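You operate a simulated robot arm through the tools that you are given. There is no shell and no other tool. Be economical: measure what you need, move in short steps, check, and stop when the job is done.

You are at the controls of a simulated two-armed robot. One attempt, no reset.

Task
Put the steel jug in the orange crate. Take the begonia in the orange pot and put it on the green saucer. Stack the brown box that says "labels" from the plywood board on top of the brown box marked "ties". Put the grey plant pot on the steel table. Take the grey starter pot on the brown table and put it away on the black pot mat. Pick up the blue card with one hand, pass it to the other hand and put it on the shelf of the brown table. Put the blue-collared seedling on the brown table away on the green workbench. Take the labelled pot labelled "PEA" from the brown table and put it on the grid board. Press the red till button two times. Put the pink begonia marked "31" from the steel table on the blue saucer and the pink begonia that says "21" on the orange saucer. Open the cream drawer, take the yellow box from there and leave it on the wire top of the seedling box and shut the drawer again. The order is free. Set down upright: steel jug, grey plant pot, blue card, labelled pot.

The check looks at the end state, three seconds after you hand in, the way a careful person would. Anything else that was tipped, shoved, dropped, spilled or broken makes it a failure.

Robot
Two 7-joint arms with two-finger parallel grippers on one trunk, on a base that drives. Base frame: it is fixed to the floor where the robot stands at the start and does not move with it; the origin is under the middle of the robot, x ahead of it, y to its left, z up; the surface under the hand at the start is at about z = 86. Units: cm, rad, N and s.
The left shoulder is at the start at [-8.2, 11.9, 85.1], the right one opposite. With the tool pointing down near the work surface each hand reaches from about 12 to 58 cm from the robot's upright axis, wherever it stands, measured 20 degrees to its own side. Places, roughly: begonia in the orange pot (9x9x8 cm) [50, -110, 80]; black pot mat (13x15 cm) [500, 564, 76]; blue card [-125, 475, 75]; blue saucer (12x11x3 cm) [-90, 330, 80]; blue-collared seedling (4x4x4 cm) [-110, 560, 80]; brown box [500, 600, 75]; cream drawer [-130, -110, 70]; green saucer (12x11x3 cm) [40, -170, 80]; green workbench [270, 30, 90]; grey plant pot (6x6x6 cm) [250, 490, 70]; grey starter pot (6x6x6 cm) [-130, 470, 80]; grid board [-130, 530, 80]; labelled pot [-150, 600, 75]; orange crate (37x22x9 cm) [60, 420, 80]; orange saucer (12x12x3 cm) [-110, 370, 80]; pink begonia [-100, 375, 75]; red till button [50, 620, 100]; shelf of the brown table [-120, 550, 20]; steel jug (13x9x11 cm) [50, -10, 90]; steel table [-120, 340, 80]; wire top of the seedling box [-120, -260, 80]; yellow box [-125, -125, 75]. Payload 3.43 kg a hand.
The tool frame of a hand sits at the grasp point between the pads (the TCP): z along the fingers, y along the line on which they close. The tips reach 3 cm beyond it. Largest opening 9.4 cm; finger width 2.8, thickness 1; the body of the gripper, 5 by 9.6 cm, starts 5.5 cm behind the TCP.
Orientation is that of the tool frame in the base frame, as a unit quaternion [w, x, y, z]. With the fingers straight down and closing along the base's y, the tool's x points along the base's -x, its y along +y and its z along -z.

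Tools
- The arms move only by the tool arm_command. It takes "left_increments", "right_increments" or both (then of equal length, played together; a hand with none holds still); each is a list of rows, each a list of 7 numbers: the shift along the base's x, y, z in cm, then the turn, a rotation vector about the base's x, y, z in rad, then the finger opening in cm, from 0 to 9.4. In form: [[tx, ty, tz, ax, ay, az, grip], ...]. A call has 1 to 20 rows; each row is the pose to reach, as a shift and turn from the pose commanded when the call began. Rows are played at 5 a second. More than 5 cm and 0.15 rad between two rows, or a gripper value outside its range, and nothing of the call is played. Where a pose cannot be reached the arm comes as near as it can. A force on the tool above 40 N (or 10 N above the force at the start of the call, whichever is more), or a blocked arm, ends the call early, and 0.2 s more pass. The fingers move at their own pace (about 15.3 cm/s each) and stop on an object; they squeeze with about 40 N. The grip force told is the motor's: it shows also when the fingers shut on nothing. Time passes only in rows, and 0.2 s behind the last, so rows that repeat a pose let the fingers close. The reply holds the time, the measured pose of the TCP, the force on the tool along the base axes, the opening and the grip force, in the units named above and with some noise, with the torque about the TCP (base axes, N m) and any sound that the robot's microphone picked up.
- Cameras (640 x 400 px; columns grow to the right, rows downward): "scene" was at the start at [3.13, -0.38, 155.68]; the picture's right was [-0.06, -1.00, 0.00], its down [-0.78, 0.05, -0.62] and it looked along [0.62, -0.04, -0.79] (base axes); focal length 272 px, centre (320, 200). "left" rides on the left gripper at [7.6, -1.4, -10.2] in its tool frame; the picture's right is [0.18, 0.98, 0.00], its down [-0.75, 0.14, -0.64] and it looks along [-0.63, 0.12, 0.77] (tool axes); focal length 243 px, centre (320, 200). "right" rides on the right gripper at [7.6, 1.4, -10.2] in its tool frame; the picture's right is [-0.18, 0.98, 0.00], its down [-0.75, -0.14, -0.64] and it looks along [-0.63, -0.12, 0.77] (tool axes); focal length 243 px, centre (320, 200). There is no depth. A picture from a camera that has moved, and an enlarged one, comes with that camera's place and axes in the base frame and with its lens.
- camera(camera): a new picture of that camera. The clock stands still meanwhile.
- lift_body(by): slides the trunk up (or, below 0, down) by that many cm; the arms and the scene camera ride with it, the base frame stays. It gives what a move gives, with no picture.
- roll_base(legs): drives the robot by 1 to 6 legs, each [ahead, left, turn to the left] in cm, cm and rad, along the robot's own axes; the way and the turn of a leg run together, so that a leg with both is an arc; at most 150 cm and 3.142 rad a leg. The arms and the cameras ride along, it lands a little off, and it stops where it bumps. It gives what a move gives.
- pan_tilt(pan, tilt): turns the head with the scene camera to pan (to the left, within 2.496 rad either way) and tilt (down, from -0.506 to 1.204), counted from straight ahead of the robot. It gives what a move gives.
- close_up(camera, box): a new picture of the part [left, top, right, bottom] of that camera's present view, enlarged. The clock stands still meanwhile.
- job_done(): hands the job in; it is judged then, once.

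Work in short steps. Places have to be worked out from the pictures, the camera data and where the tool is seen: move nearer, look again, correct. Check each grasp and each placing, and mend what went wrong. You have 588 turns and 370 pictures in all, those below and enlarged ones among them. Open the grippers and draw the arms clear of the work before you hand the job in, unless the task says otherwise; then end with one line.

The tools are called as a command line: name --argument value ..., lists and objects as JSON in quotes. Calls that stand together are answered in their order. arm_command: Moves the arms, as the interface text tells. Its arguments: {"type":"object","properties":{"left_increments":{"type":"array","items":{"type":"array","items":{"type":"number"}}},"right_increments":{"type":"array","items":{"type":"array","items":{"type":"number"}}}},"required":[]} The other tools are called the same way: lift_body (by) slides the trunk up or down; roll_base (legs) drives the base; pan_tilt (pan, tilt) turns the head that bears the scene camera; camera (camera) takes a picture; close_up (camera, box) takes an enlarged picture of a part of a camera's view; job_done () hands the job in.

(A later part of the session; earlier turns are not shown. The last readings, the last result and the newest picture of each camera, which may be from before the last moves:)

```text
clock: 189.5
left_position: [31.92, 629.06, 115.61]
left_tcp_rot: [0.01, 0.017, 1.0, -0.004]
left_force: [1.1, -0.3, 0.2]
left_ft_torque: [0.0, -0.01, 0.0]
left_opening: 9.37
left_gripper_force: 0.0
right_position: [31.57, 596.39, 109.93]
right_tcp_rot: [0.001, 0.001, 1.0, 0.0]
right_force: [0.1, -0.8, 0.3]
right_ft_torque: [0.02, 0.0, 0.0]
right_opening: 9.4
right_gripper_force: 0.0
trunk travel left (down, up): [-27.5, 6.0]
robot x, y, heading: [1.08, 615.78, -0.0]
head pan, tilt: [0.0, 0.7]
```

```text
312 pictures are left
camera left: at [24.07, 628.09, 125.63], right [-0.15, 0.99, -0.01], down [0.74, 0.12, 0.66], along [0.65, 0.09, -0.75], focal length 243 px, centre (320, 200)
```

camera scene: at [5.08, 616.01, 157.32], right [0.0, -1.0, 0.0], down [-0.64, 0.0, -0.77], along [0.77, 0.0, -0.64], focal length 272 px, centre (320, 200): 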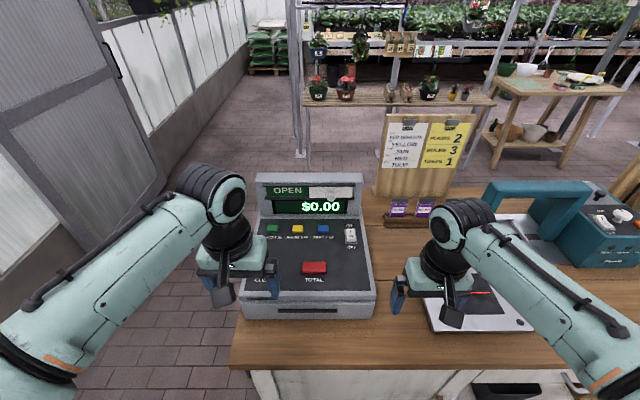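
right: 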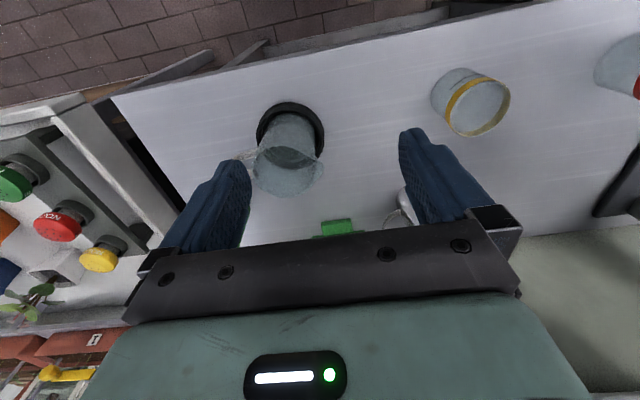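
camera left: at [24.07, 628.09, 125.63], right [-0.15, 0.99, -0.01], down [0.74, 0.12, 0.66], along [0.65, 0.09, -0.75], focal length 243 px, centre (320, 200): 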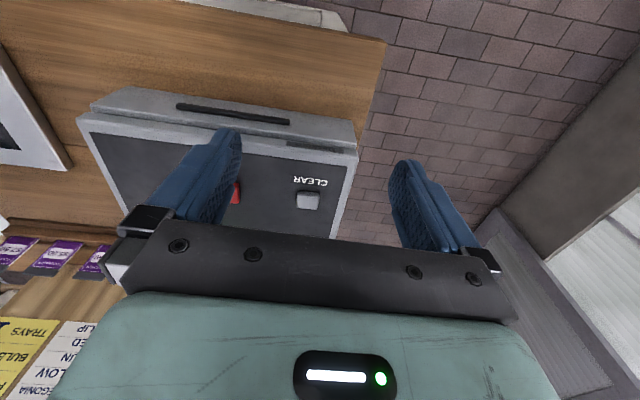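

Triangulation puts the button near [48, 617.2, 99.5]. Bring the closed left hand above it.

arm_command --left_increments '[[3, -2.4, 0, 0, 0, 0, 0], [6, -4.8, 0, 0, 0, 0, 0], [9, -7.2, 0, 0, 0, 0, 0], [12, -9.6, 0, 0, 0, 0, 0], [15, -11.9, -2, 0, 0, 0, 0], [16, -11.9, -4, 0, 0, 0, 0], [16, -11.9, -4, 0, 0, 0, 0]]'

camera --camera "left"

close_up --camera "scene" --box '[240, 180, 400, 300]'

```text
clock: 191.1
left_position: [46.34, 617.42, 111.85]
left_tcp_rot: [0.01, 0.016, 1.0, -0.003]
left_force: [0.3, -0.1, 0.0]
left_ft_torque: [0.0, -0.01, 0.04]
left_opening: 0.0
left_gripper_force: 33.2
left hand out of reach, approached as far as the arm can: row 5, 6, 7
right_position: [31.65, 596.45, 110.05]
right_tcp_rot: [0.0, 0.001, 1.0, 0.0]
right_force: [-0.5, 0.1, 0.8]
right_ft_torque: [0.02, 0.0, -0.02]
right_opening: 9.38
right_gripper_force: 0.1
trunk travel left (down, up): [-27.5, 6.0]
robot x, y, heading: [1.07, 616.2, -0.002]
head pan, tilt: [0.0, 0.7]
```

```text
311 pictures are left
camera left: at [38.47, 616.49, 121.86], right [-0.15, 0.99, -0.01], down [0.74, 0.12, 0.66], along [0.65, 0.09, -0.75], focal length 243 px, centre (320, 200)
```

left: 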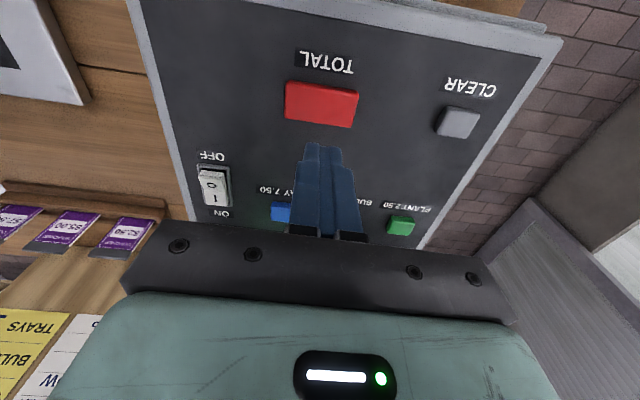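

```text
3.33 times, centred on (320, 240) of scene
camera zoom: at [5.03, 616.03, 157.31], right [0.0, -1.0, 0.0], down [-0.64, 0.0, -0.77], along [0.77, 0.0, -0.64], focal length 906 px, centre (320, 67)
```

zoom: 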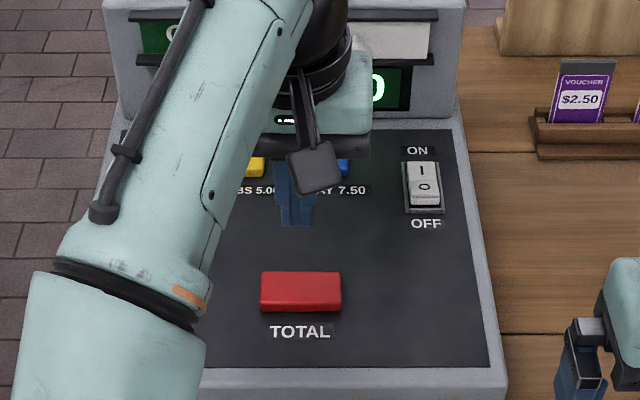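

Refined button top: [45.1, 617.4, 103]. Move above it, then descend in small steps.

arm_command --left_increments '[[-1.2, 0, 0, 0, 0, 0, 0], [-1.2, 0, -2, 0, 0, 0, 0], [-1.2, 0, -4, 0, 0, 0, 0], [-1.2, 0, -5, 0, 0, 0, 0], [-1.2, 0, -5, 0, 0, 0, 0]]'

camera --camera "left"

```text
clock: 192.3
left_position: [44.92, 617.54, 106.66]
left_tcp_rot: [0.01, 0.017, 1.0, -0.003]
left_force: [-0.4, 0.4, 0.5]
left_ft_torque: [-0.01, 0.02, 0.05]
left_opening: 0.01
left_gripper_force: 33.2
right_position: [31.66, 596.4, 110.01]
right_tcp_rot: [0.001, 0.0, 1.0, -0.001]
right_force: [-0.4, 1.6, 0.6]
right_ft_torque: [-0.01, 0.04, -0.03]
right_opening: 9.4
right_gripper_force: 0.0
trunk travel left (down, up): [-27.5, 6.0]
robot x, y, heading: [1.34, 615.7, -0.003]
head pan, tilt: [0.0, 0.7]
```

```text
309 pictures are left
camera left: at [37.09, 616.54, 116.76], right [-0.15, 0.99, -0.01], down [0.74, 0.12, 0.66], along [0.65, 0.09, -0.75], focal length 243 px, centre (320, 200)
```

left: 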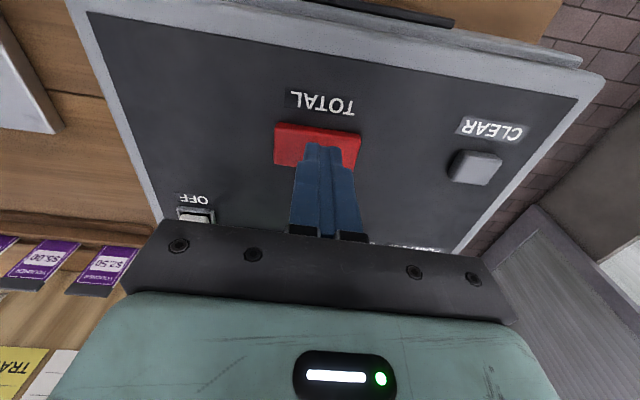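

arm_command --left_increments '[[-0.2, 0, -0.2, 0, 0, 0, 0], [-0.2, 0, -0.4, 0, 0, 0, 0], [-0.2, 0, -0.6, 0, 0, 0, 0], [-0.2, 0, -0.8, 0, 0, 0, 0]]'

```text
clock: 193.3
left_position: [44.64, 617.43, 106.0]
left_tcp_rot: [0.01, 0.016, 1.0, -0.003]
left_force: [0.7, -0.2, -0.7]
left_ft_torque: [0.0, -0.03, -0.02]
left_opening: 0.01
left_gripper_force: 32.9
right_position: [31.65, 596.36, 109.92]
right_tcp_rot: [-0.001, 0.001, 1.0, 0.0]
right_force: [0.4, -0.3, 0.1]
right_ft_torque: [0.0, -0.01, 0.02]
right_opening: 9.39
right_gripper_force: 0.0
trunk travel left (down, up): [-27.5, 6.0]
robot x, y, heading: [1.24, 615.87, -0.003]
head pan, tilt: [0.0, 0.7]
```

arm_command --left_increments '[[0, 0, -0.2, 0, 0, 0, 0], [0, 0, -0.4, 0, 0, 0, 0], [0, 0, -0.6, 0, 0, 0, 0], [0, 0, -0.8, 0, 0, 0, 0]]'

```text
clock: 194.3
left_position: [44.71, 617.51, 105.15]
left_tcp_rot: [0.011, 0.016, 1.0, -0.004]
left_force: [0.4, 0.3, 0.2]
left_ft_torque: [0.0, 0.05, 0.0]
left_opening: 0.0
left_gripper_force: 33.1
right_position: [31.68, 596.28, 110.0]
right_tcp_rot: [0.0, 0.001, 1.0, 0.0]
right_force: [0.9, -0.5, 0.4]
right_ft_torque: [0.03, -0.01, -0.02]
right_opening: 9.38
right_gripper_force: 0.1
trunk travel left (down, up): [-27.5, 6.0]
robot x, y, heading: [1.36, 616.09, -0.001]
head pan, tilt: [0.0, 0.7]
```

arm_command --left_increments '[[0, 0, -0.2, 0, 0, 0, 0], [0, 0, -0.4, 0, 0, 0, 0], [0, 0, -0.6, 0, 0, 0, 0]]'

camera --camera "left"

```text
clock: 195.1
left_position: [44.6, 617.41, 104.6]
left_tcp_rot: [0.011, 0.017, 1.0, -0.004]
left_force: [1.0, -0.1, 1.6]
left_ft_torque: [0.01, -0.01, -0.01]
left_opening: 0.0
left_gripper_force: 33.1
right_position: [31.61, 596.37, 110.01]
right_tcp_rot: [-0.001, 0.001, 1.0, -0.001]
right_force: [-0.7, -0.4, 0.1]
right_ft_torque: [0.01, -0.01, 0.03]
right_opening: 9.4
right_gripper_force: 0.0
trunk travel left (down, up): [-27.5, 6.0]
robot x, y, heading: [0.87, 615.82, -0.002]
head pan, tilt: [0.0, 0.7]
```

```text
308 pictures are left
camera left: at [36.9, 616.51, 114.65], right [-0.15, 0.99, -0.01], down [0.74, 0.12, 0.66], along [0.65, 0.09, -0.75], focal length 243 px, centre (320, 200)
```

left: 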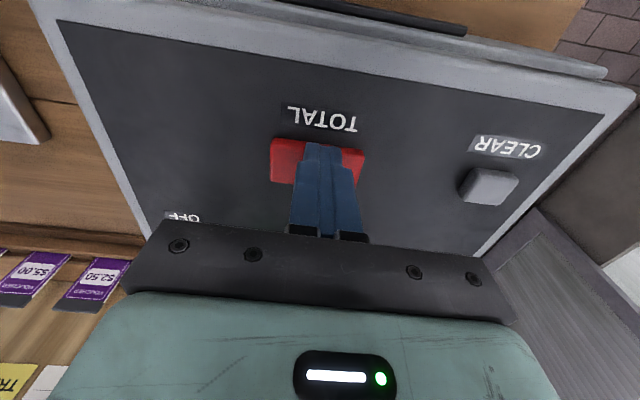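

Contact begins at TCP z≈104.6. Press a little further and listen for a click.

arm_command --left_increments '[[0, 0, -0.15, 0, 0, 0, 0], [0, 0, -0.3, 0, 0, 0, 0], [0, 0, -0.3, 0, 0, 0, 0]]'

```text
clock: 195.9
left_position: [44.66, 617.44, 104.34]
left_tcp_rot: [0.011, 0.017, 1.0, -0.004]
left_force: [-0.3, -0.2, 2.9]
left_ft_torque: [0.02, -0.02, -0.03]
left_opening: 0.0
left_gripper_force: 33.3
right_position: [31.64, 596.42, 110.01]
right_tcp_rot: [0.0, 0.001, 1.0, 0.0]
right_force: [0.3, 1.3, 0.0]
right_ft_torque: [0.01, 0.01, -0.01]
right_opening: 9.4
right_gripper_force: 0.1
trunk travel left (down, up): [-27.5, 6.0]
robot x, y, heading: [0.54, 616.15, -0.001]
head pan, tilt: [0.0, 0.7]
heard: click
```

Click heard: one press. Release fully, check, then press again.

arm_command --left_increments '[[0, 0, 0.6, 0, 0, 0, 0], [0, 0, 1.5, 0, 0, 0, 0], [0, 0, 1.5, 0, 0, 0, 0]]'

close_up --camera "scene" --box '[240, 180, 400, 300]'

```text
clock: 196.7
left_position: [44.64, 617.48, 105.74]
left_tcp_rot: [0.01, 0.018, 1.0, -0.002]
left_force: [0.3, -0.7, 0.1]
left_ft_torque: [0.01, -0.01, -0.02]
left_opening: 0.0
left_gripper_force: 32.9
right_position: [31.6, 596.44, 110.0]
right_tcp_rot: [0.0, 0.0, 1.0, 0.0]
right_force: [0.5, -0.6, 0.2]
right_ft_torque: [-0.02, 0.0, 0.0]
right_opening: 9.39
right_gripper_force: 0.0
trunk travel left (down, up): [-27.5, 6.0]
robot x, y, heading: [0.96, 616.12, -0.001]
head pan, tilt: [0.0, 0.7]
```

```text
3.33 times, centred on (320, 240) of scene
camera zoom: at [5.09, 616.01, 157.31], right [0.0, -1.0, 0.0], down [-0.64, 0.0, -0.76], along [0.76, 0.0, -0.64], focal length 906 px, centre (320, 67)
```

zoom: 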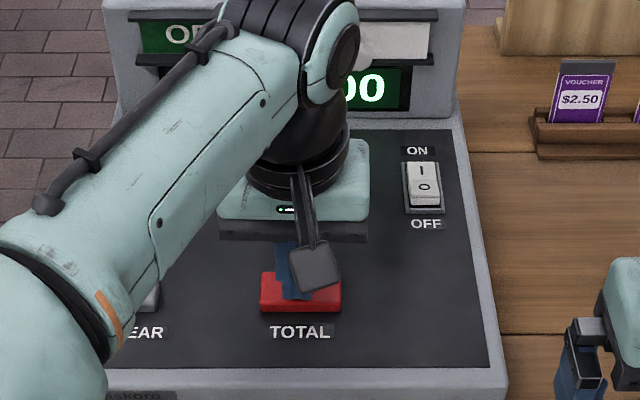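

arm_command --left_increments '[[0, 0, -0.8, 0, 0, 0, 0], [0, 0, -1.2, 0, 0, 0, 0], [0, 0, -1.4, 0, 0, 0, 0], [0, 0, -1.5, 0, 0, 0, 0], [0, 0, -1.5, 0, 0, 0, 0]]'

```text
clock: 197.9
left_position: [44.67, 617.42, 104.34]
left_tcp_rot: [0.011, 0.017, 1.0, -0.004]
left_force: [-0.5, -1.4, 3.1]
left_ft_torque: [-0.01, 0.02, 0.0]
left_opening: 0.02
left_gripper_force: 33.4
right_position: [31.61, 596.48, 110.03]
right_tcp_rot: [-0.001, 0.0, 1.0, 0.0]
right_force: [0.1, -0.6, -0.8]
right_ft_torque: [0.02, 0.05, 0.03]
right_opening: 9.39
right_gripper_force: 0.2
trunk travel left (down, up): [-27.5, 6.0]
robot x, y, heading: [1.29, 616.22, -0.001]
head pan, tilt: [0.0, 0.7]
heard: click
```

Second click heard. Retract the left hand up and back.

arm_command --left_increments '[[0, 0, 2, 0, 0, 0, 0], [0, 0, 6, 0, 0, 0, 0], [-4, 3, 10, 0, 0, 0, 0], [-8, 6, 11, 0, 0, 0, 4], [-12, 9, 11, 0, 0, 0, 9.4], [-14, 11, 11, 0, 0, 0, 9.4]]'

roll_base --legs '[[-30, 0, 0]]'

close_up --camera "scene" --box '[240, 130, 400, 250]'

pan_tilt --pan 1.9 --tilt 0.5

camera --camera "scene"

```text
refused: row 3 steps farther than a row can; nothing moved
```

```text
clock: 200.0
left_position: [14.64, 617.64, 104.39]
left_tcp_rot: [0.01, 0.015, 1.0, -0.003]
left_force: [-0.3, -0.3, 0.4]
left_ft_torque: [0.01, 0.01, 0.02]
left_opening: 0.0
left_gripper_force: 32.8
right_position: [1.58, 596.51, 110.0]
right_tcp_rot: [-0.001, -0.001, 1.0, -0.001]
right_force: [-0.5, -0.4, 0.0]
right_ft_torque: [0.03, -0.03, -0.01]
right_opening: 9.4
right_gripper_force: 0.1
trunk travel left (down, up): [-27.5, 6.0]
robot x, y, heading: [-28.97, 616.3, 0.007]
head pan, tilt: [0.0, 0.7]
```

```text
3.33 times, centred on (320, 190) of scene
camera zoom: at [-25.05, 616.04, 157.32], right [0.0, -1.0, 0.0], down [-0.64, 0.0, -0.77], along [0.77, 0.0, -0.64], focal length 906 px, centre (320, 233)
```

zoom: 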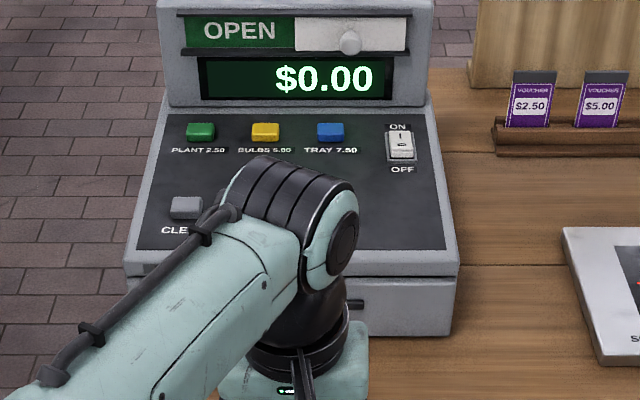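

```text
clock: 201.8
left_position: [14.64, 617.63, 104.31]
left_tcp_rot: [0.01, 0.015, 1.0, -0.004]
left_force: [-0.2, -0.1, -0.6]
left_ft_torque: [0.04, -0.01, -0.01]
left_opening: 0.0
left_gripper_force: 32.6
right_position: [1.6, 596.52, 110.07]
right_tcp_rot: [-0.001, -0.001, 1.0, 0.0]
right_force: [0.0, 0.5, 0.1]
right_ft_torque: [-0.02, -0.01, 0.0]
right_opening: 9.41
right_gripper_force: 0.0
trunk travel left (down, up): [-27.5, 6.0]
robot x, y, heading: [-29.38, 616.17, 0.004]
head pan, tilt: [1.901, 0.499]
```

```text
305 pictures are left
camera scene: at [-36.45, 624.64, 159.08], right [0.95, 0.32, 0.0], down [0.16, -0.45, -0.88], along [-0.28, 0.83, -0.48], focal length 272 px, centre (320, 200)
```

scene: 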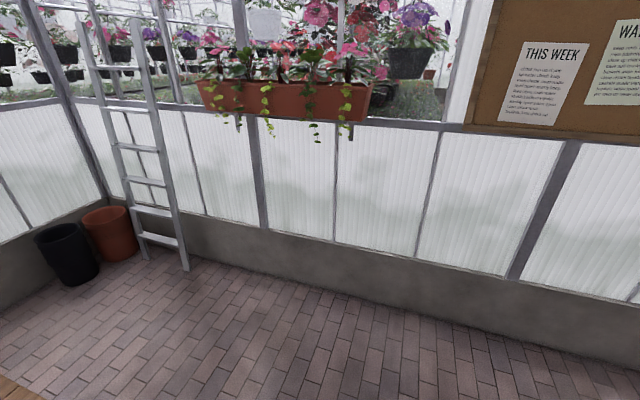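

The press registered with two clicks; the till is unharmed. Now raise the left hand properly.

arm_command --left_increments '[[0, 1, 3, 0, 0, 0, 2], [0, 3, 6, 0, 0, 0, 5], [0, 6, 9, 0, 0, 0, 9.4], [0, 9, 11, 0, 0, 0, 9.4], [0, 11, 11, 0, 0, 0, 9.4]]'

roll_base --legs '[[0, 76, 0], [-150, 0, 0], [-12, 0, 0]]'

pan_tilt --pan -0.7 --tilt 0.55

camera --camera "scene"

```text
clock: 203.0
left_position: [14.46, 628.78, 115.22]
left_tcp_rot: [0.01, 0.015, 1.0, -0.004]
left_force: [0.3, 0.9, 1.3]
left_ft_torque: [0.0, -0.01, -0.03]
left_opening: 9.38
left_gripper_force: 0.0
right_position: [1.5, 596.46, 109.95]
right_tcp_rot: [0.0, -0.001, 1.0, -0.001]
right_force: [-0.7, 0.0, -0.4]
right_ft_torque: [0.02, 0.0, 0.02]
right_opening: 9.38
right_gripper_force: 0.1
trunk travel left (down, up): [-27.5, 6.0]
robot x, y, heading: [-28.73, 615.93, 0.003]
head pan, tilt: [1.901, 0.499]
```

```text
clock: 218.0
left_position: [-149.15, 701.87, 115.23]
left_tcp_rot: [0.011, -0.008, 1.0, -0.003]
left_force: [-0.1, -0.4, -0.3]
left_ft_torque: [0.01, -0.01, 0.01]
left_opening: 9.4
left_gripper_force: 0.1
right_position: [-160.82, 669.06, 109.97]
right_tcp_rot: [0.001, -0.023, 1.0, 0.0]
right_force: [0.4, 0.0, 0.1]
right_ft_torque: [0.01, 0.02, 0.0]
right_opening: 9.38
right_gripper_force: 0.0
trunk travel left (down, up): [-27.5, 6.0]
robot x, y, heading: [-192.25, 686.96, 0.042]
head pan, tilt: [1.901, 0.499]
```

```text
clock: 220.3
left_position: [-149.3, 701.93, 115.24]
left_tcp_rot: [0.011, -0.007, 1.0, -0.003]
left_force: [-0.1, 0.4, -0.5]
left_ft_torque: [-0.02, 0.01, 0.0]
left_opening: 9.39
left_gripper_force: 0.0
right_position: [-160.81, 669.07, 109.96]
right_tcp_rot: [0.0, -0.023, 1.0, 0.0]
right_force: [-0.2, -0.2, 0.3]
right_ft_torque: [-0.03, 0.0, 0.01]
right_opening: 9.41
right_gripper_force: 0.1
trunk travel left (down, up): [-27.5, 6.0]
robot x, y, heading: [-192.09, 686.9, 0.039]
head pan, tilt: [-0.7, 0.55]
```

```text
304 pictures are left
camera scene: at [-189.58, 681.6, 158.63], right [-0.61, -0.79, 0.0], down [-0.41, 0.32, -0.85], along [0.68, -0.52, -0.52], focal length 272 px, centre (320, 200)
```

scene: 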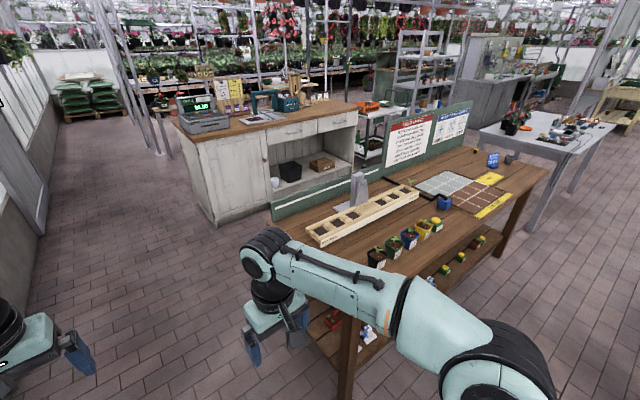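

Around the far end now. Drive along the brown table's working side to the labelled pots.

roll_base --legs '[[0, -95, -0.04]]'

pan_tilt --pan 0 --tilt 0.6

camera --camera "scene"

```text
clock: 228.9
left_position: [-145.94, 607.11, 115.28]
left_tcp_rot: [0.01, 0.009, 1.0, -0.004]
left_force: [0.2, 0.4, 0.1]
left_ft_torque: [-0.02, 0.06, 0.02]
left_opening: 9.39
left_gripper_force: 0.0
right_position: [-158.68, 574.73, 110.11]
right_tcp_rot: [0.0, -0.007, 1.0, 0.0]
right_force: [-0.2, 0.6, 0.4]
right_ft_torque: [-0.04, -0.01, 0.02]
right_opening: 9.41
right_gripper_force: 0.1
trunk travel left (down, up): [-27.5, 6.0]
robot x, y, heading: [-189.68, 593.81, 0.016]
head pan, tilt: [-0.7, 0.55]
```

```text
clock: 229.9
left_position: [-145.95, 607.24, 115.26]
left_tcp_rot: [0.011, 0.009, 1.0, -0.005]
left_force: [0.7, -0.2, -0.1]
left_ft_torque: [0.02, -0.03, 0.0]
left_opening: 9.39
left_gripper_force: 0.0
right_position: [-158.67, 574.72, 109.93]
right_tcp_rot: [0.001, -0.006, 1.0, 0.001]
right_force: [0.4, 0.2, -0.8]
right_ft_torque: [0.02, -0.01, -0.01]
right_opening: 9.4
right_gripper_force: 0.1
trunk travel left (down, up): [-27.5, 6.0]
robot x, y, heading: [-189.77, 593.55, 0.016]
head pan, tilt: [0.0, 0.6]
```

```text
303 pictures are left
camera scene: at [-185.13, 593.95, 158.18], right [0.01, -1.0, 0.0], down [-0.56, -0.01, -0.83], along [0.83, 0.01, -0.56], focal length 272 px, centre (320, 200)
```

scene: 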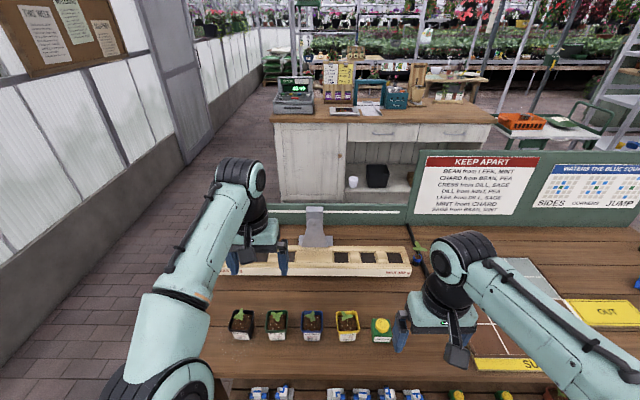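

close_up --camera "scene" --box '[215, 290, 405, 400]'

close_up --camera "scene" --box '[400, 140, 640, 290]'

```text
3.37 times, centred on (310, 345) of scene
camera zoom: at [-185.13, 593.95, 158.18], right [0.01, -1.0, 0.0], down [-0.56, -0.01, -0.83], along [0.83, 0.01, -0.56], focal length 916 px, centre (354, -288)
```

zoom: 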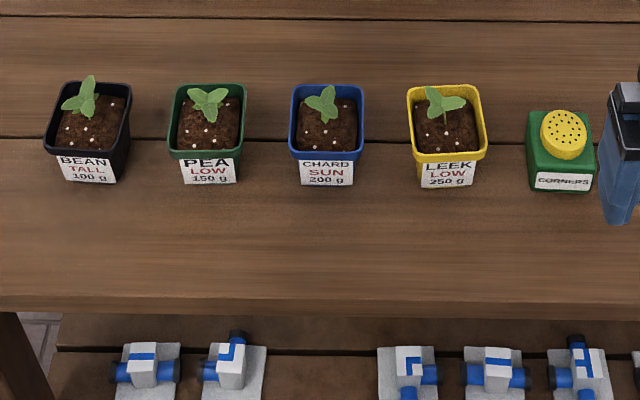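

```text
2.67 times, centred on (520, 215) of scene
camera zoom: at [-185.13, 593.95, 158.18], right [0.01, -1.0, 0.0], down [-0.56, -0.01, -0.83], along [0.83, 0.01, -0.56], focal length 725 px, centre (-213, 160)
```

zoom: 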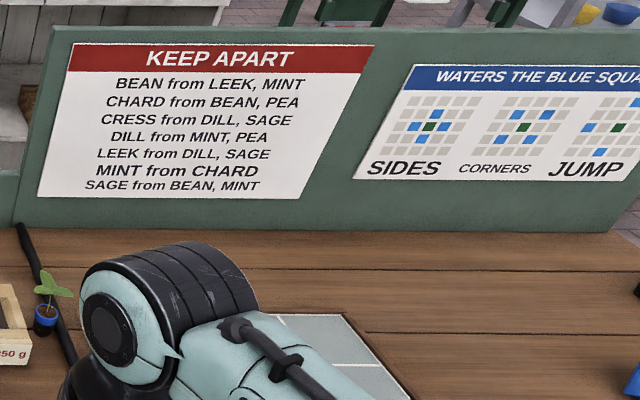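

PEA is the green pot, second from left, near [-137, 607], rim ~z 82. Roll 10 cm closer and view with the left hand camera.

roll_base --legs '[[10, 0, -0.016]]'

camera --camera "left"

close_up --camera "scene" --box '[200, 300, 360, 400]'

```text
clock: 231.1
left_position: [-135.68, 606.51, 115.23]
left_tcp_rot: [0.01, 0.017, 1.0, -0.003]
left_force: [0.1, 0.4, -0.7]
left_ft_torque: [-0.01, 0.0, -0.01]
left_opening: 9.4
left_gripper_force: 0.0
right_position: [-148.77, 574.4, 109.96]
right_tcp_rot: [0.0, 0.001, 1.0, 0.001]
right_force: [-1.2, 0.4, 0.2]
right_ft_torque: [0.01, -0.01, -0.01]
right_opening: 9.39
right_gripper_force: 0.2
trunk travel left (down, up): [-27.5, 6.0]
robot x, y, heading: [-179.23, 593.6, 0.002]
head pan, tilt: [0.0, 0.6]
```

```text
300 pictures are left
camera left: at [-143.47, 605.58, 125.3], right [-0.15, 0.99, -0.01], down [0.74, 0.12, 0.66], along [0.65, 0.09, -0.75], focal length 243 px, centre (320, 200)
```

left: 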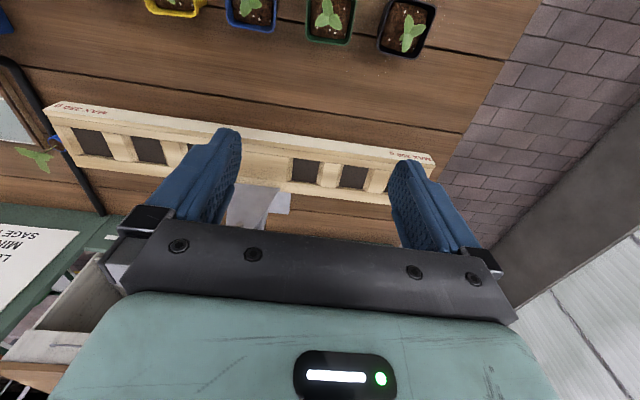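

```text
4.00 times, centred on (280, 350) of scene
camera zoom: at [-175.02, 593.95, 158.17], right [0.0, -1.0, 0.0], down [-0.56, 0.0, -0.83], along [0.83, 0.0, -0.56], focal length 1087 px, centre (480, -400)
```

zoom: 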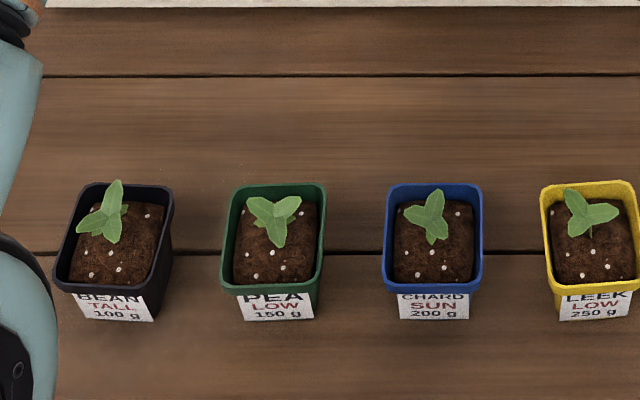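

Triangulated PEA rim centre: [-140.6, 606.9, 86]. Move the left hand above at z≈100, fingers at 8.4.

arm_command --left_increments '[[-1.5, 0.1, -4, 0, 0, -0.03, 8.4], [-3, 0.2, -8, 0, 0, -0.03, 8.4], [-5, 0.4, -12, 0, 0, -0.03, 8.4], [-5, 0.4, -15, 0, 0, -0.03, 8.4], [-5, 0.4, -15, 0, 0, -0.03, 8.4]]'

camera --camera "left"

close_up --camera "scene" --box '[200, 300, 360, 400]'

```text
clock: 232.3
left_position: [-140.57, 606.93, 100.16]
left_tcp_rot: [0.01, 0.03, 1.0, -0.004]
left_force: [-0.2, 0.0, -0.3]
left_ft_torque: [0.01, -0.03, -0.01]
left_opening: 8.39
left_gripper_force: 0.0
right_position: [-148.91, 574.38, 110.01]
right_tcp_rot: [0.0, 0.002, 1.0, -0.001]
right_force: [-0.9, 0.2, 0.4]
right_ft_torque: [0.02, -0.01, 0.0]
right_opening: 9.41
right_gripper_force: 0.1
trunk travel left (down, up): [-27.5, 6.0]
robot x, y, heading: [-179.31, 594.06, -0.004]
head pan, tilt: [0.0, 0.6]
```

```text
298 pictures are left
camera left: at [-148.53, 606.28, 110.27], right [-0.12, 0.99, -0.01], down [0.75, 0.1, 0.66], along [0.65, 0.07, -0.75], focal length 243 px, centre (320, 200)
```

left: 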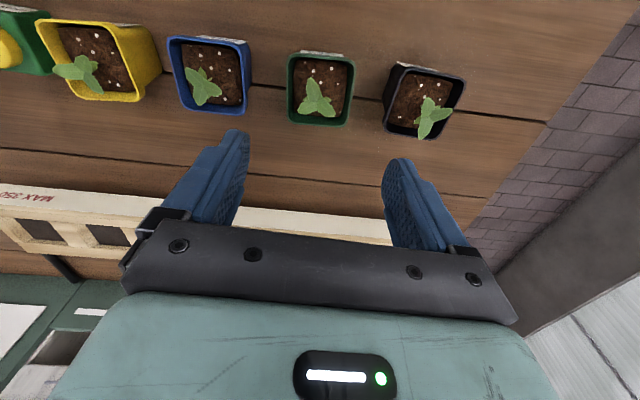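

```text
4.00 times, centred on (280, 350) of scene
camera zoom: at [-175.08, 593.95, 158.18], right [0.0, -1.0, 0.0], down [-0.56, 0.0, -0.83], along [0.83, 0.0, -0.56], focal length 1087 px, centre (480, -400)
```

zoom: 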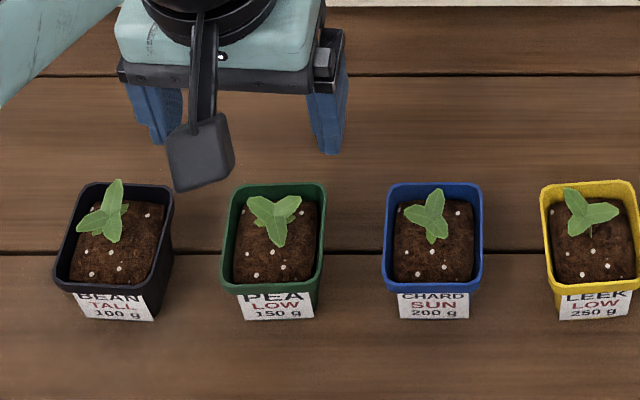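

Combining sizes, rim is at about z 84.3, centre [-140.4, 606.9]. Square up the yaw and descend partway.

arm_command --left_increments '[[0.1, 0, -3, 0, 0, 0.03, 8.4], [0.2, 0, -6, 0, 0, 0.06, 8.4], [0.2, 0, -9, 0, 0, 0.06, 8.4], [0.2, 0, -9, 0, 0, 0.06, 8.4]]'

camera --camera "left"

close_up --camera "scene" --box '[200, 300, 360, 400]'

```text
clock: 233.3
left_position: [-140.34, 607.02, 91.18]
left_tcp_rot: [0.011, 0.002, 1.0, -0.004]
left_force: [-0.2, -0.1, 0.2]
left_ft_torque: [0.0, 0.0, 0.0]
left_opening: 8.38
left_gripper_force: 0.0
right_position: [-148.85, 574.31, 110.06]
right_tcp_rot: [0.0, 0.001, 1.0, 0.0]
right_force: [0.3, -0.4, -0.3]
right_ft_torque: [-0.01, 0.01, -0.01]
right_opening: 9.4
right_gripper_force: 0.1
trunk travel left (down, up): [-27.5, 6.0]
robot x, y, heading: [-179.27, 593.97, -0.003]
head pan, tilt: [0.0, 0.6]
```

```text
296 pictures are left
camera left: at [-148.18, 605.73, 101.26], right [-0.18, 0.98, -0.01], down [0.74, 0.14, 0.66], along [0.65, 0.11, -0.75], focal length 243 px, centre (320, 200)
```

left: 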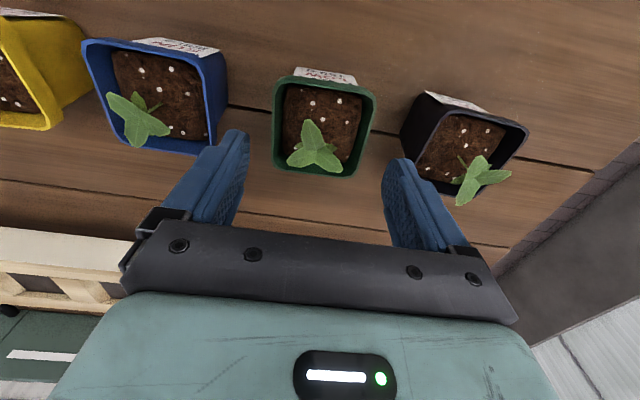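

```text
4.00 times, centred on (280, 350) of scene
camera zoom: at [-175.07, 593.95, 158.18], right [0.0, -1.0, 0.0], down [-0.56, 0.0, -0.83], along [0.83, 0.0, -0.56], focal length 1087 px, centre (480, -400)
```

zoom: 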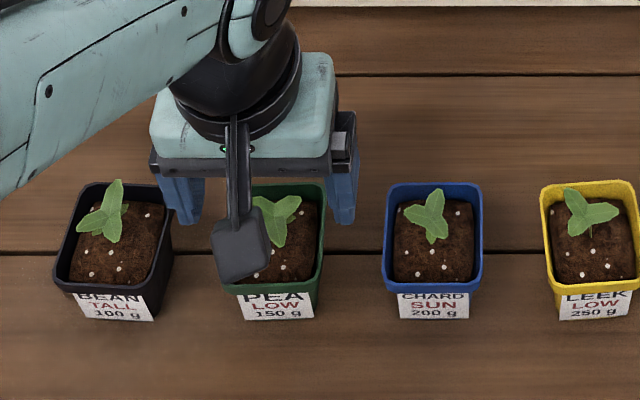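

arm_command --left_increments '[[-0.3, 0.2, -2, 0, 0, 0, 8.4], [-0.3, 0.2, -4, 0, 0, 0, 8.4], [-0.3, 0.2, -6, 0, 0, 0, 8.4], [-0.3, 0.2, -8, 0, 0, 0, 8.4], [-0.3, 0.2, -8, 0, 0, 0, 8.4]]'

camera --camera "left"

```text
clock: 234.5
left_position: [-140.86, 607.14, 83.22]
left_tcp_rot: [0.01, 0.001, 1.0, -0.003]
left_force: [-0.2, 0.4, -0.1]
left_ft_torque: [0.0, -0.01, 0.01]
left_opening: 8.4
left_gripper_force: 0.1
right_position: [-148.87, 574.38, 109.98]
right_tcp_rot: [0.0, 0.002, 1.0, 0.0]
right_force: [-0.9, -0.2, 0.9]
right_ft_torque: [0.04, 0.01, -0.01]
right_opening: 9.4
right_gripper_force: 0.0
trunk travel left (down, up): [-27.5, 6.0]
robot x, y, heading: [-179.35, 593.88, -0.001]
head pan, tilt: [0.0, 0.6]
```

```text
294 pictures are left
camera left: at [-148.61, 606.0, 93.4], right [-0.18, 0.98, -0.01], down [0.74, 0.14, 0.66], along [0.65, 0.11, -0.75], focal length 243 px, centre (320, 200)
```

left: 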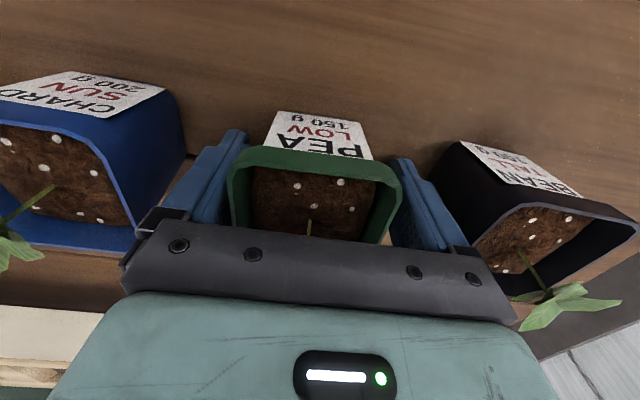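

Straddled with clearance to both neighbours. Close and lift.

arm_command --left_increments '[[0, 0, 0, 0, 0, 0, 5], [0, 0, 0, 0, 0, 0, 5], [0, 0, 0, 0, 0, 0, 5], [0, 0, 2, 0, 0, 0, 5], [0, 0, 5, 0, 0, 0, 5], [0, 0, 9, 0, 0, 0, 5], [0, 0, 13, 0, 0, 0, 5], [0, 0, 17, 0, 0, 0, 5], [0, 0, 21, 0, 0, 0, 5], [0, 0, 21, 0, 0, 0, 5]]'

camera --camera "left"

camera --camera "scene"

```text
clock: 236.7
left_position: [-140.76, 607.38, 104.2]
left_tcp_rot: [0.01, 0.001, 1.0, -0.004]
left_force: [0.3, -0.1, -1.1]
left_ft_torque: [0.02, 0.01, 0.04]
left_opening: 6.55
left_gripper_force: 40.4
right_position: [-148.93, 574.22, 109.9]
right_tcp_rot: [-0.001, 0.001, 1.0, -0.001]
right_force: [0.8, -0.1, 0.4]
right_ft_torque: [0.0, 0.02, -0.01]
right_opening: 9.38
right_gripper_force: 0.0
trunk travel left (down, up): [-27.5, 6.0]
robot x, y, heading: [-179.34, 593.5, 0.0]
head pan, tilt: [0.0, 0.6]
```

```text
293 pictures are left
camera left: at [-148.44, 606.12, 114.28], right [-0.18, 0.98, -0.01], down [0.74, 0.14, 0.66], along [0.65, 0.11, -0.75], focal length 243 px, centre (320, 200)
```

left: 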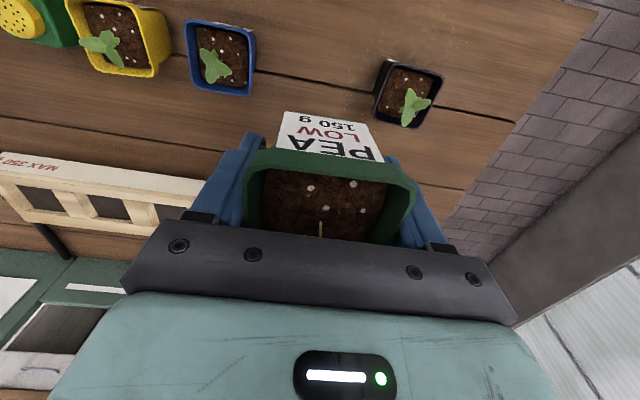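

```text
292 pictures are left
camera scene: at [-175.03, 593.96, 158.17], right [0.0, -1.0, 0.0], down [-0.57, 0.0, -0.82], along [0.82, 0.0, -0.57], focal length 272 px, centre (320, 200)
```

scene: 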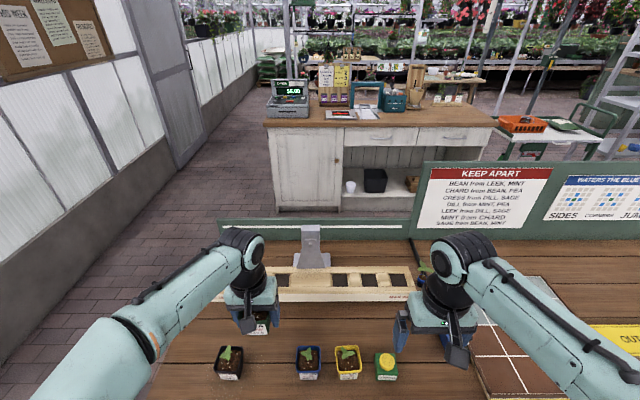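

PEA held upright. Drive right so the grid board comes before the left hand.

roll_base --legs '[[0, -68, 0]]'

camera --camera "scene"

```text
clock: 243.1
left_position: [-140.92, 539.67, 104.09]
left_tcp_rot: [0.011, 0.001, 1.0, -0.004]
left_force: [0.8, -0.5, -0.6]
left_ft_torque: [-0.02, 0.02, -0.01]
left_opening: 6.54
left_gripper_force: 40.0
right_position: [-148.97, 506.78, 109.94]
right_tcp_rot: [0.0, 0.001, 1.0, 0.0]
right_force: [1.1, 0.3, 0.9]
right_ft_torque: [-0.03, -0.02, 0.05]
right_opening: 9.41
right_gripper_force: 0.2
trunk travel left (down, up): [-27.5, 6.0]
robot x, y, heading: [-179.45, 526.14, -0.003]
head pan, tilt: [0.0, 0.6]
```

```text
291 pictures are left
camera scene: at [-175.16, 526.26, 158.17], right [0.0, -1.0, 0.0], down [-0.56, 0.0, -0.83], along [0.83, 0.0, -0.56], focal length 272 px, centre (320, 200)
```

scene: 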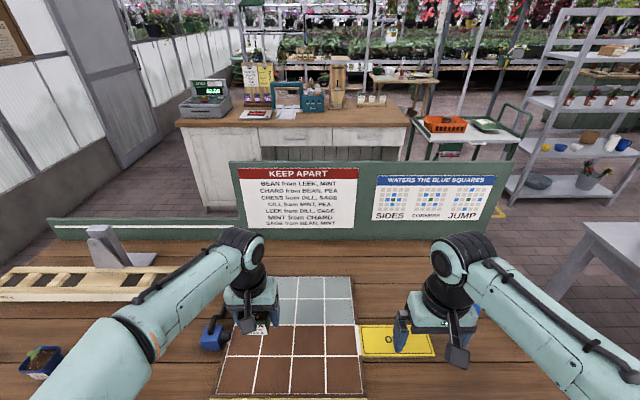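

close_up --camera "scene" --box '[180, 260, 460, 400]'

camera --camera "right"

camera --camera "left"

```text
2.29 times, centred on (320, 330) of scene
camera zoom: at [-175.16, 526.26, 158.17], right [0.0, -1.0, 0.0], down [-0.56, 0.0, -0.83], along [0.83, 0.0, -0.56], focal length 621 px, centre (320, -97)
```

zoom: 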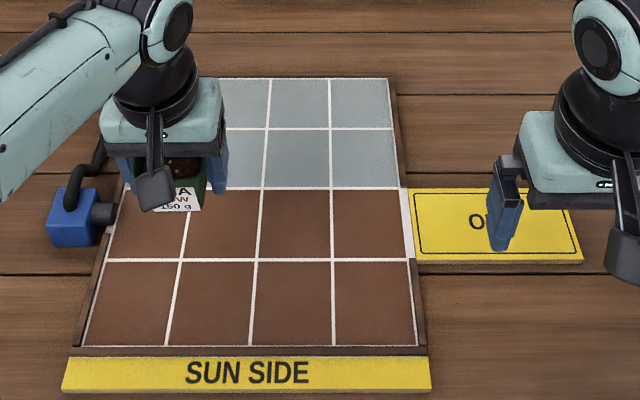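

```text
289 pictures are left
camera right: at [-156.56, 508.1, 120.35], right [0.19, 0.98, 0.0], down [0.75, -0.14, 0.64], along [0.63, -0.12, -0.77], focal length 243 px, centre (320, 200)
```

right: 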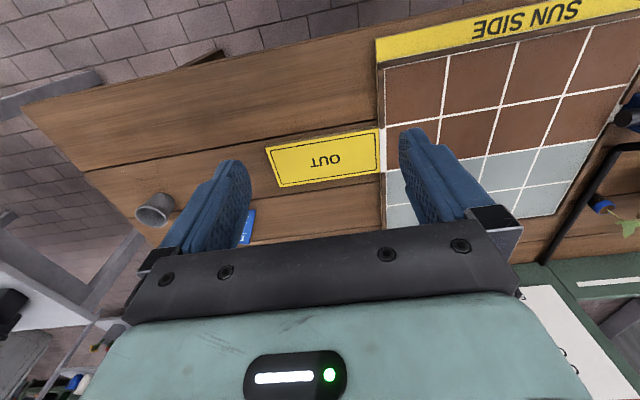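

```text
288 pictures are left
camera left: at [-148.59, 538.46, 114.24], right [-0.18, 0.98, -0.01], down [0.74, 0.14, 0.66], along [0.65, 0.11, -0.75], focal length 243 px, centre (320, 200)
```

left: 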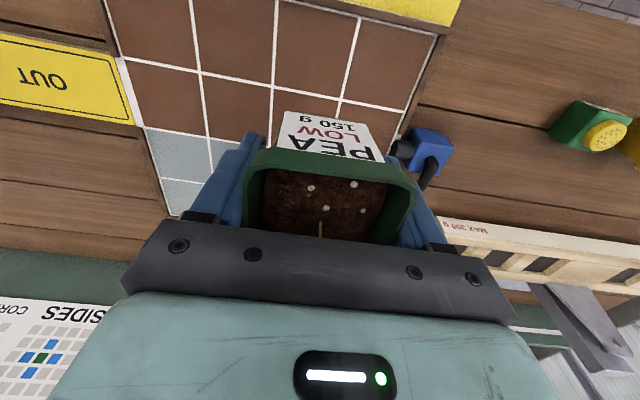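

The grid board is the 4×4 board. I'll set PEA in an inner brown cell, about [-132, 530]. Move over it and come down near the surface.

arm_command --left_increments '[[2.2, -2.4, 0, 0, 0, 0, 5], [4.5, -4.8, 0, 0, 0, 0, 5], [6.7, -7.2, 0, 0, 0, 0, 5], [8.9, -9.6, -2, 0, 0, 0, 5], [8.9, -9.6, -6, 0, 0, 0, 5], [8.9, -9.6, -10, 0, 0, 0, 5], [8.9, -9.6, -14, 0, 0, 0, 5], [8.9, -9.6, -16.5, 0, 0, 0, 5], [8.9, -9.6, -16.5, 0, 0, 0, 5]]'

camera --camera "left"

close_up --camera "scene" --box '[180, 260, 460, 400]'

```text
clock: 245.1
left_position: [-131.91, 530.15, 87.6]
left_tcp_rot: [0.011, 0.001, 1.0, -0.004]
left_force: [-0.5, 0.5, -1.2]
left_ft_torque: [0.0, -0.03, 0.02]
left_opening: 6.51
left_gripper_force: 39.7
right_position: [-148.91, 506.6, 110.03]
right_tcp_rot: [0.0, 0.001, 1.0, -0.001]
right_force: [-0.3, -0.2, -1.0]
right_ft_torque: [0.0, 0.02, -0.01]
right_opening: 9.4
right_gripper_force: 0.0
trunk travel left (down, up): [-27.5, 6.0]
robot x, y, heading: [-179.66, 526.45, -0.003]
head pan, tilt: [0.0, 0.6]
```

```text
287 pictures are left
camera left: at [-139.67, 528.92, 97.72], right [-0.18, 0.98, -0.01], down [0.74, 0.14, 0.66], along [0.65, 0.11, -0.75], focal length 243 px, centre (320, 200)
```

left: 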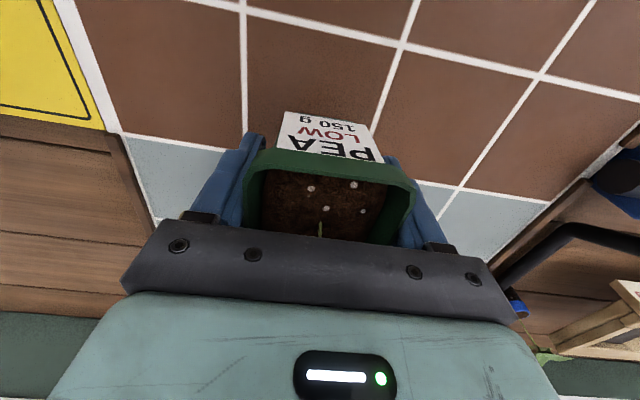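

```text
2.29 times, centred on (320, 330) of scene
camera zoom: at [-175.17, 526.26, 158.18], right [0.0, -1.0, 0.0], down [-0.56, 0.0, -0.83], along [0.83, 0.0, -0.56], focal length 621 px, centre (320, -97)
```

zoom: 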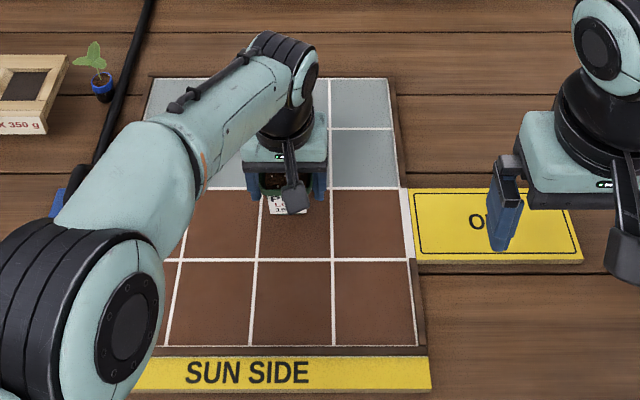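

Cell centre is about [-133.3, 529]. Shift and lower to contact.

arm_command --left_increments '[[-0.7, -0.5, 0, 0, 0, 0, 5], [-1.4, -1, -0.5, 0, 0, 0, 5], [-1.4, -1, -1.2, 0, 0, 0, 5], [-1.4, -1, -1.9, 0, 0, 0, 5], [-1.4, -1, -2.4, 0, 0, 0, 5], [-1.4, -1, -2.8, 0, 0, 0, 5]]'

```text
clock: 246.5
left_position: [-133.35, 529.03, 84.87]
left_tcp_rot: [0.011, 0.001, 1.0, -0.003]
left_force: [1.0, -0.4, -2.3]
left_ft_torque: [0.02, -0.01, 0.0]
left_opening: 6.58
left_gripper_force: 40.2
right_position: [-148.86, 506.65, 109.95]
right_tcp_rot: [0.0, 0.0, 1.0, 0.001]
right_force: [-0.3, 0.3, -0.2]
right_ft_torque: [0.0, 0.01, 0.04]
right_opening: 9.38
right_gripper_force: 0.1
trunk travel left (down, up): [-27.5, 6.0]
robot x, y, heading: [-179.51, 526.27, -0.002]
head pan, tilt: [0.0, 0.6]
```

arm_command --left_increments '[[0, 0, -0.3, 0, 0, 0, 5], [0, 0, -0.6, 0, 0, 0, 5], [0, 0, -0.9, 0, 0, 0, 5], [0, 0, -1.2, 0, 0, 0, 5]]'

camera --camera "left"

```text
clock: 247.5
left_position: [-133.32, 528.87, 84.35]
left_tcp_rot: [0.016, 0.001, 1.0, -0.006]
left_force: [-7.1, 0.1, 12.8]
left_ft_torque: [0.47, 0.34, 0.27]
left_opening: 6.54
left_gripper_force: 39.9
right_position: [-149.03, 506.71, 110.02]
right_tcp_rot: [0.0, 0.001, 1.0, -0.001]
right_force: [-0.1, 0.4, 0.2]
right_ft_torque: [0.01, 0.04, -0.02]
right_opening: 9.42
right_gripper_force: 0.1
trunk travel left (down, up): [-27.5, 6.0]
robot x, y, heading: [-179.31, 526.13, -0.003]
head pan, tilt: [0.0, 0.6]
stopped in row 4 (left hand): the force on the tool passed its limit at 42 N (the readings are from after the stop); the commanded pose is now the measured one
```

```text
285 pictures are left
camera left: at [-141.1, 527.68, 94.32], right [-0.18, 0.98, -0.02], down [0.73, 0.15, 0.66], along [0.65, 0.11, -0.75], focal length 243 px, centre (320, 200)
```

left: 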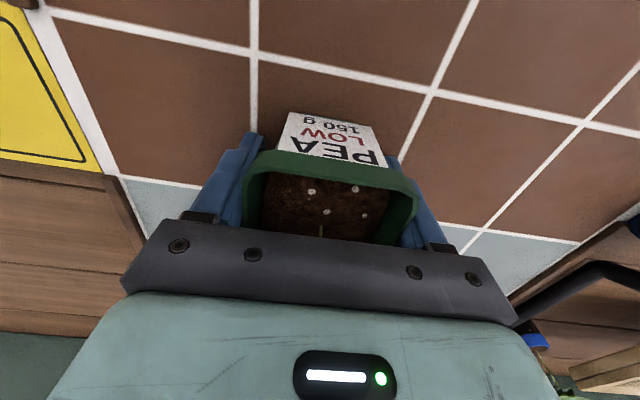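

Contact at TCP z≈84.3. Release and rise.

arm_command --left_increments '[[0, 0, 0, 0, 0, 0, 6.8], [0, 0, 0, 0, 0, 0, 7.8], [0, 0, 0, 0, 0, 0, 8.4], [0, 0, 2, 0, 0, 0, 8.4], [0, 0, 5, 0, 0, 0, 8.4], [0, 0, 9, 0, 0, 0, 8.4], [0, 0, 13, 0, 0, 0, 8.4], [0, 0, 17, 0, 0, 0, 8.4]]'

camera --camera "left"

```text
clock: 249.3
left_position: [-133.24, 529.0, 101.14]
left_tcp_rot: [0.015, 0.001, 1.0, -0.005]
left_force: [0.1, -1.0, 0.4]
left_ft_torque: [-0.03, -0.01, 0.02]
left_opening: 8.4
left_gripper_force: 0.0
right_position: [-148.92, 506.65, 109.99]
right_tcp_rot: [0.001, 0.001, 1.0, -0.001]
right_force: [-0.2, -0.1, 0.9]
right_ft_torque: [-0.01, -0.03, 0.06]
right_opening: 9.39
right_gripper_force: 0.0
trunk travel left (down, up): [-27.5, 6.0]
robot x, y, heading: [-179.51, 526.29, -0.004]
head pan, tilt: [0.0, 0.6]
```

```text
284 pictures are left
camera left: at [-141.11, 527.83, 111.11], right [-0.18, 0.98, -0.02], down [0.73, 0.15, 0.66], along [0.65, 0.11, -0.75], focal length 243 px, centre (320, 200)
```

left: 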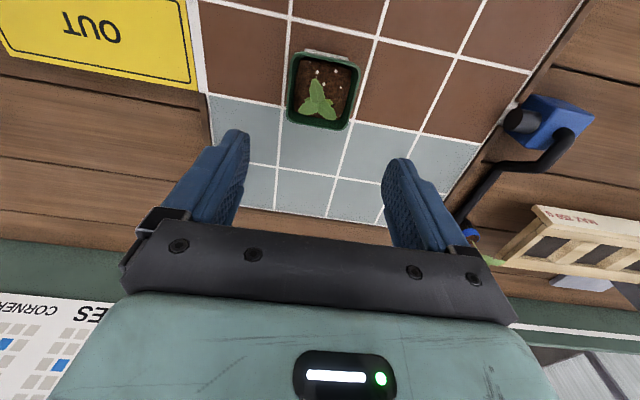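

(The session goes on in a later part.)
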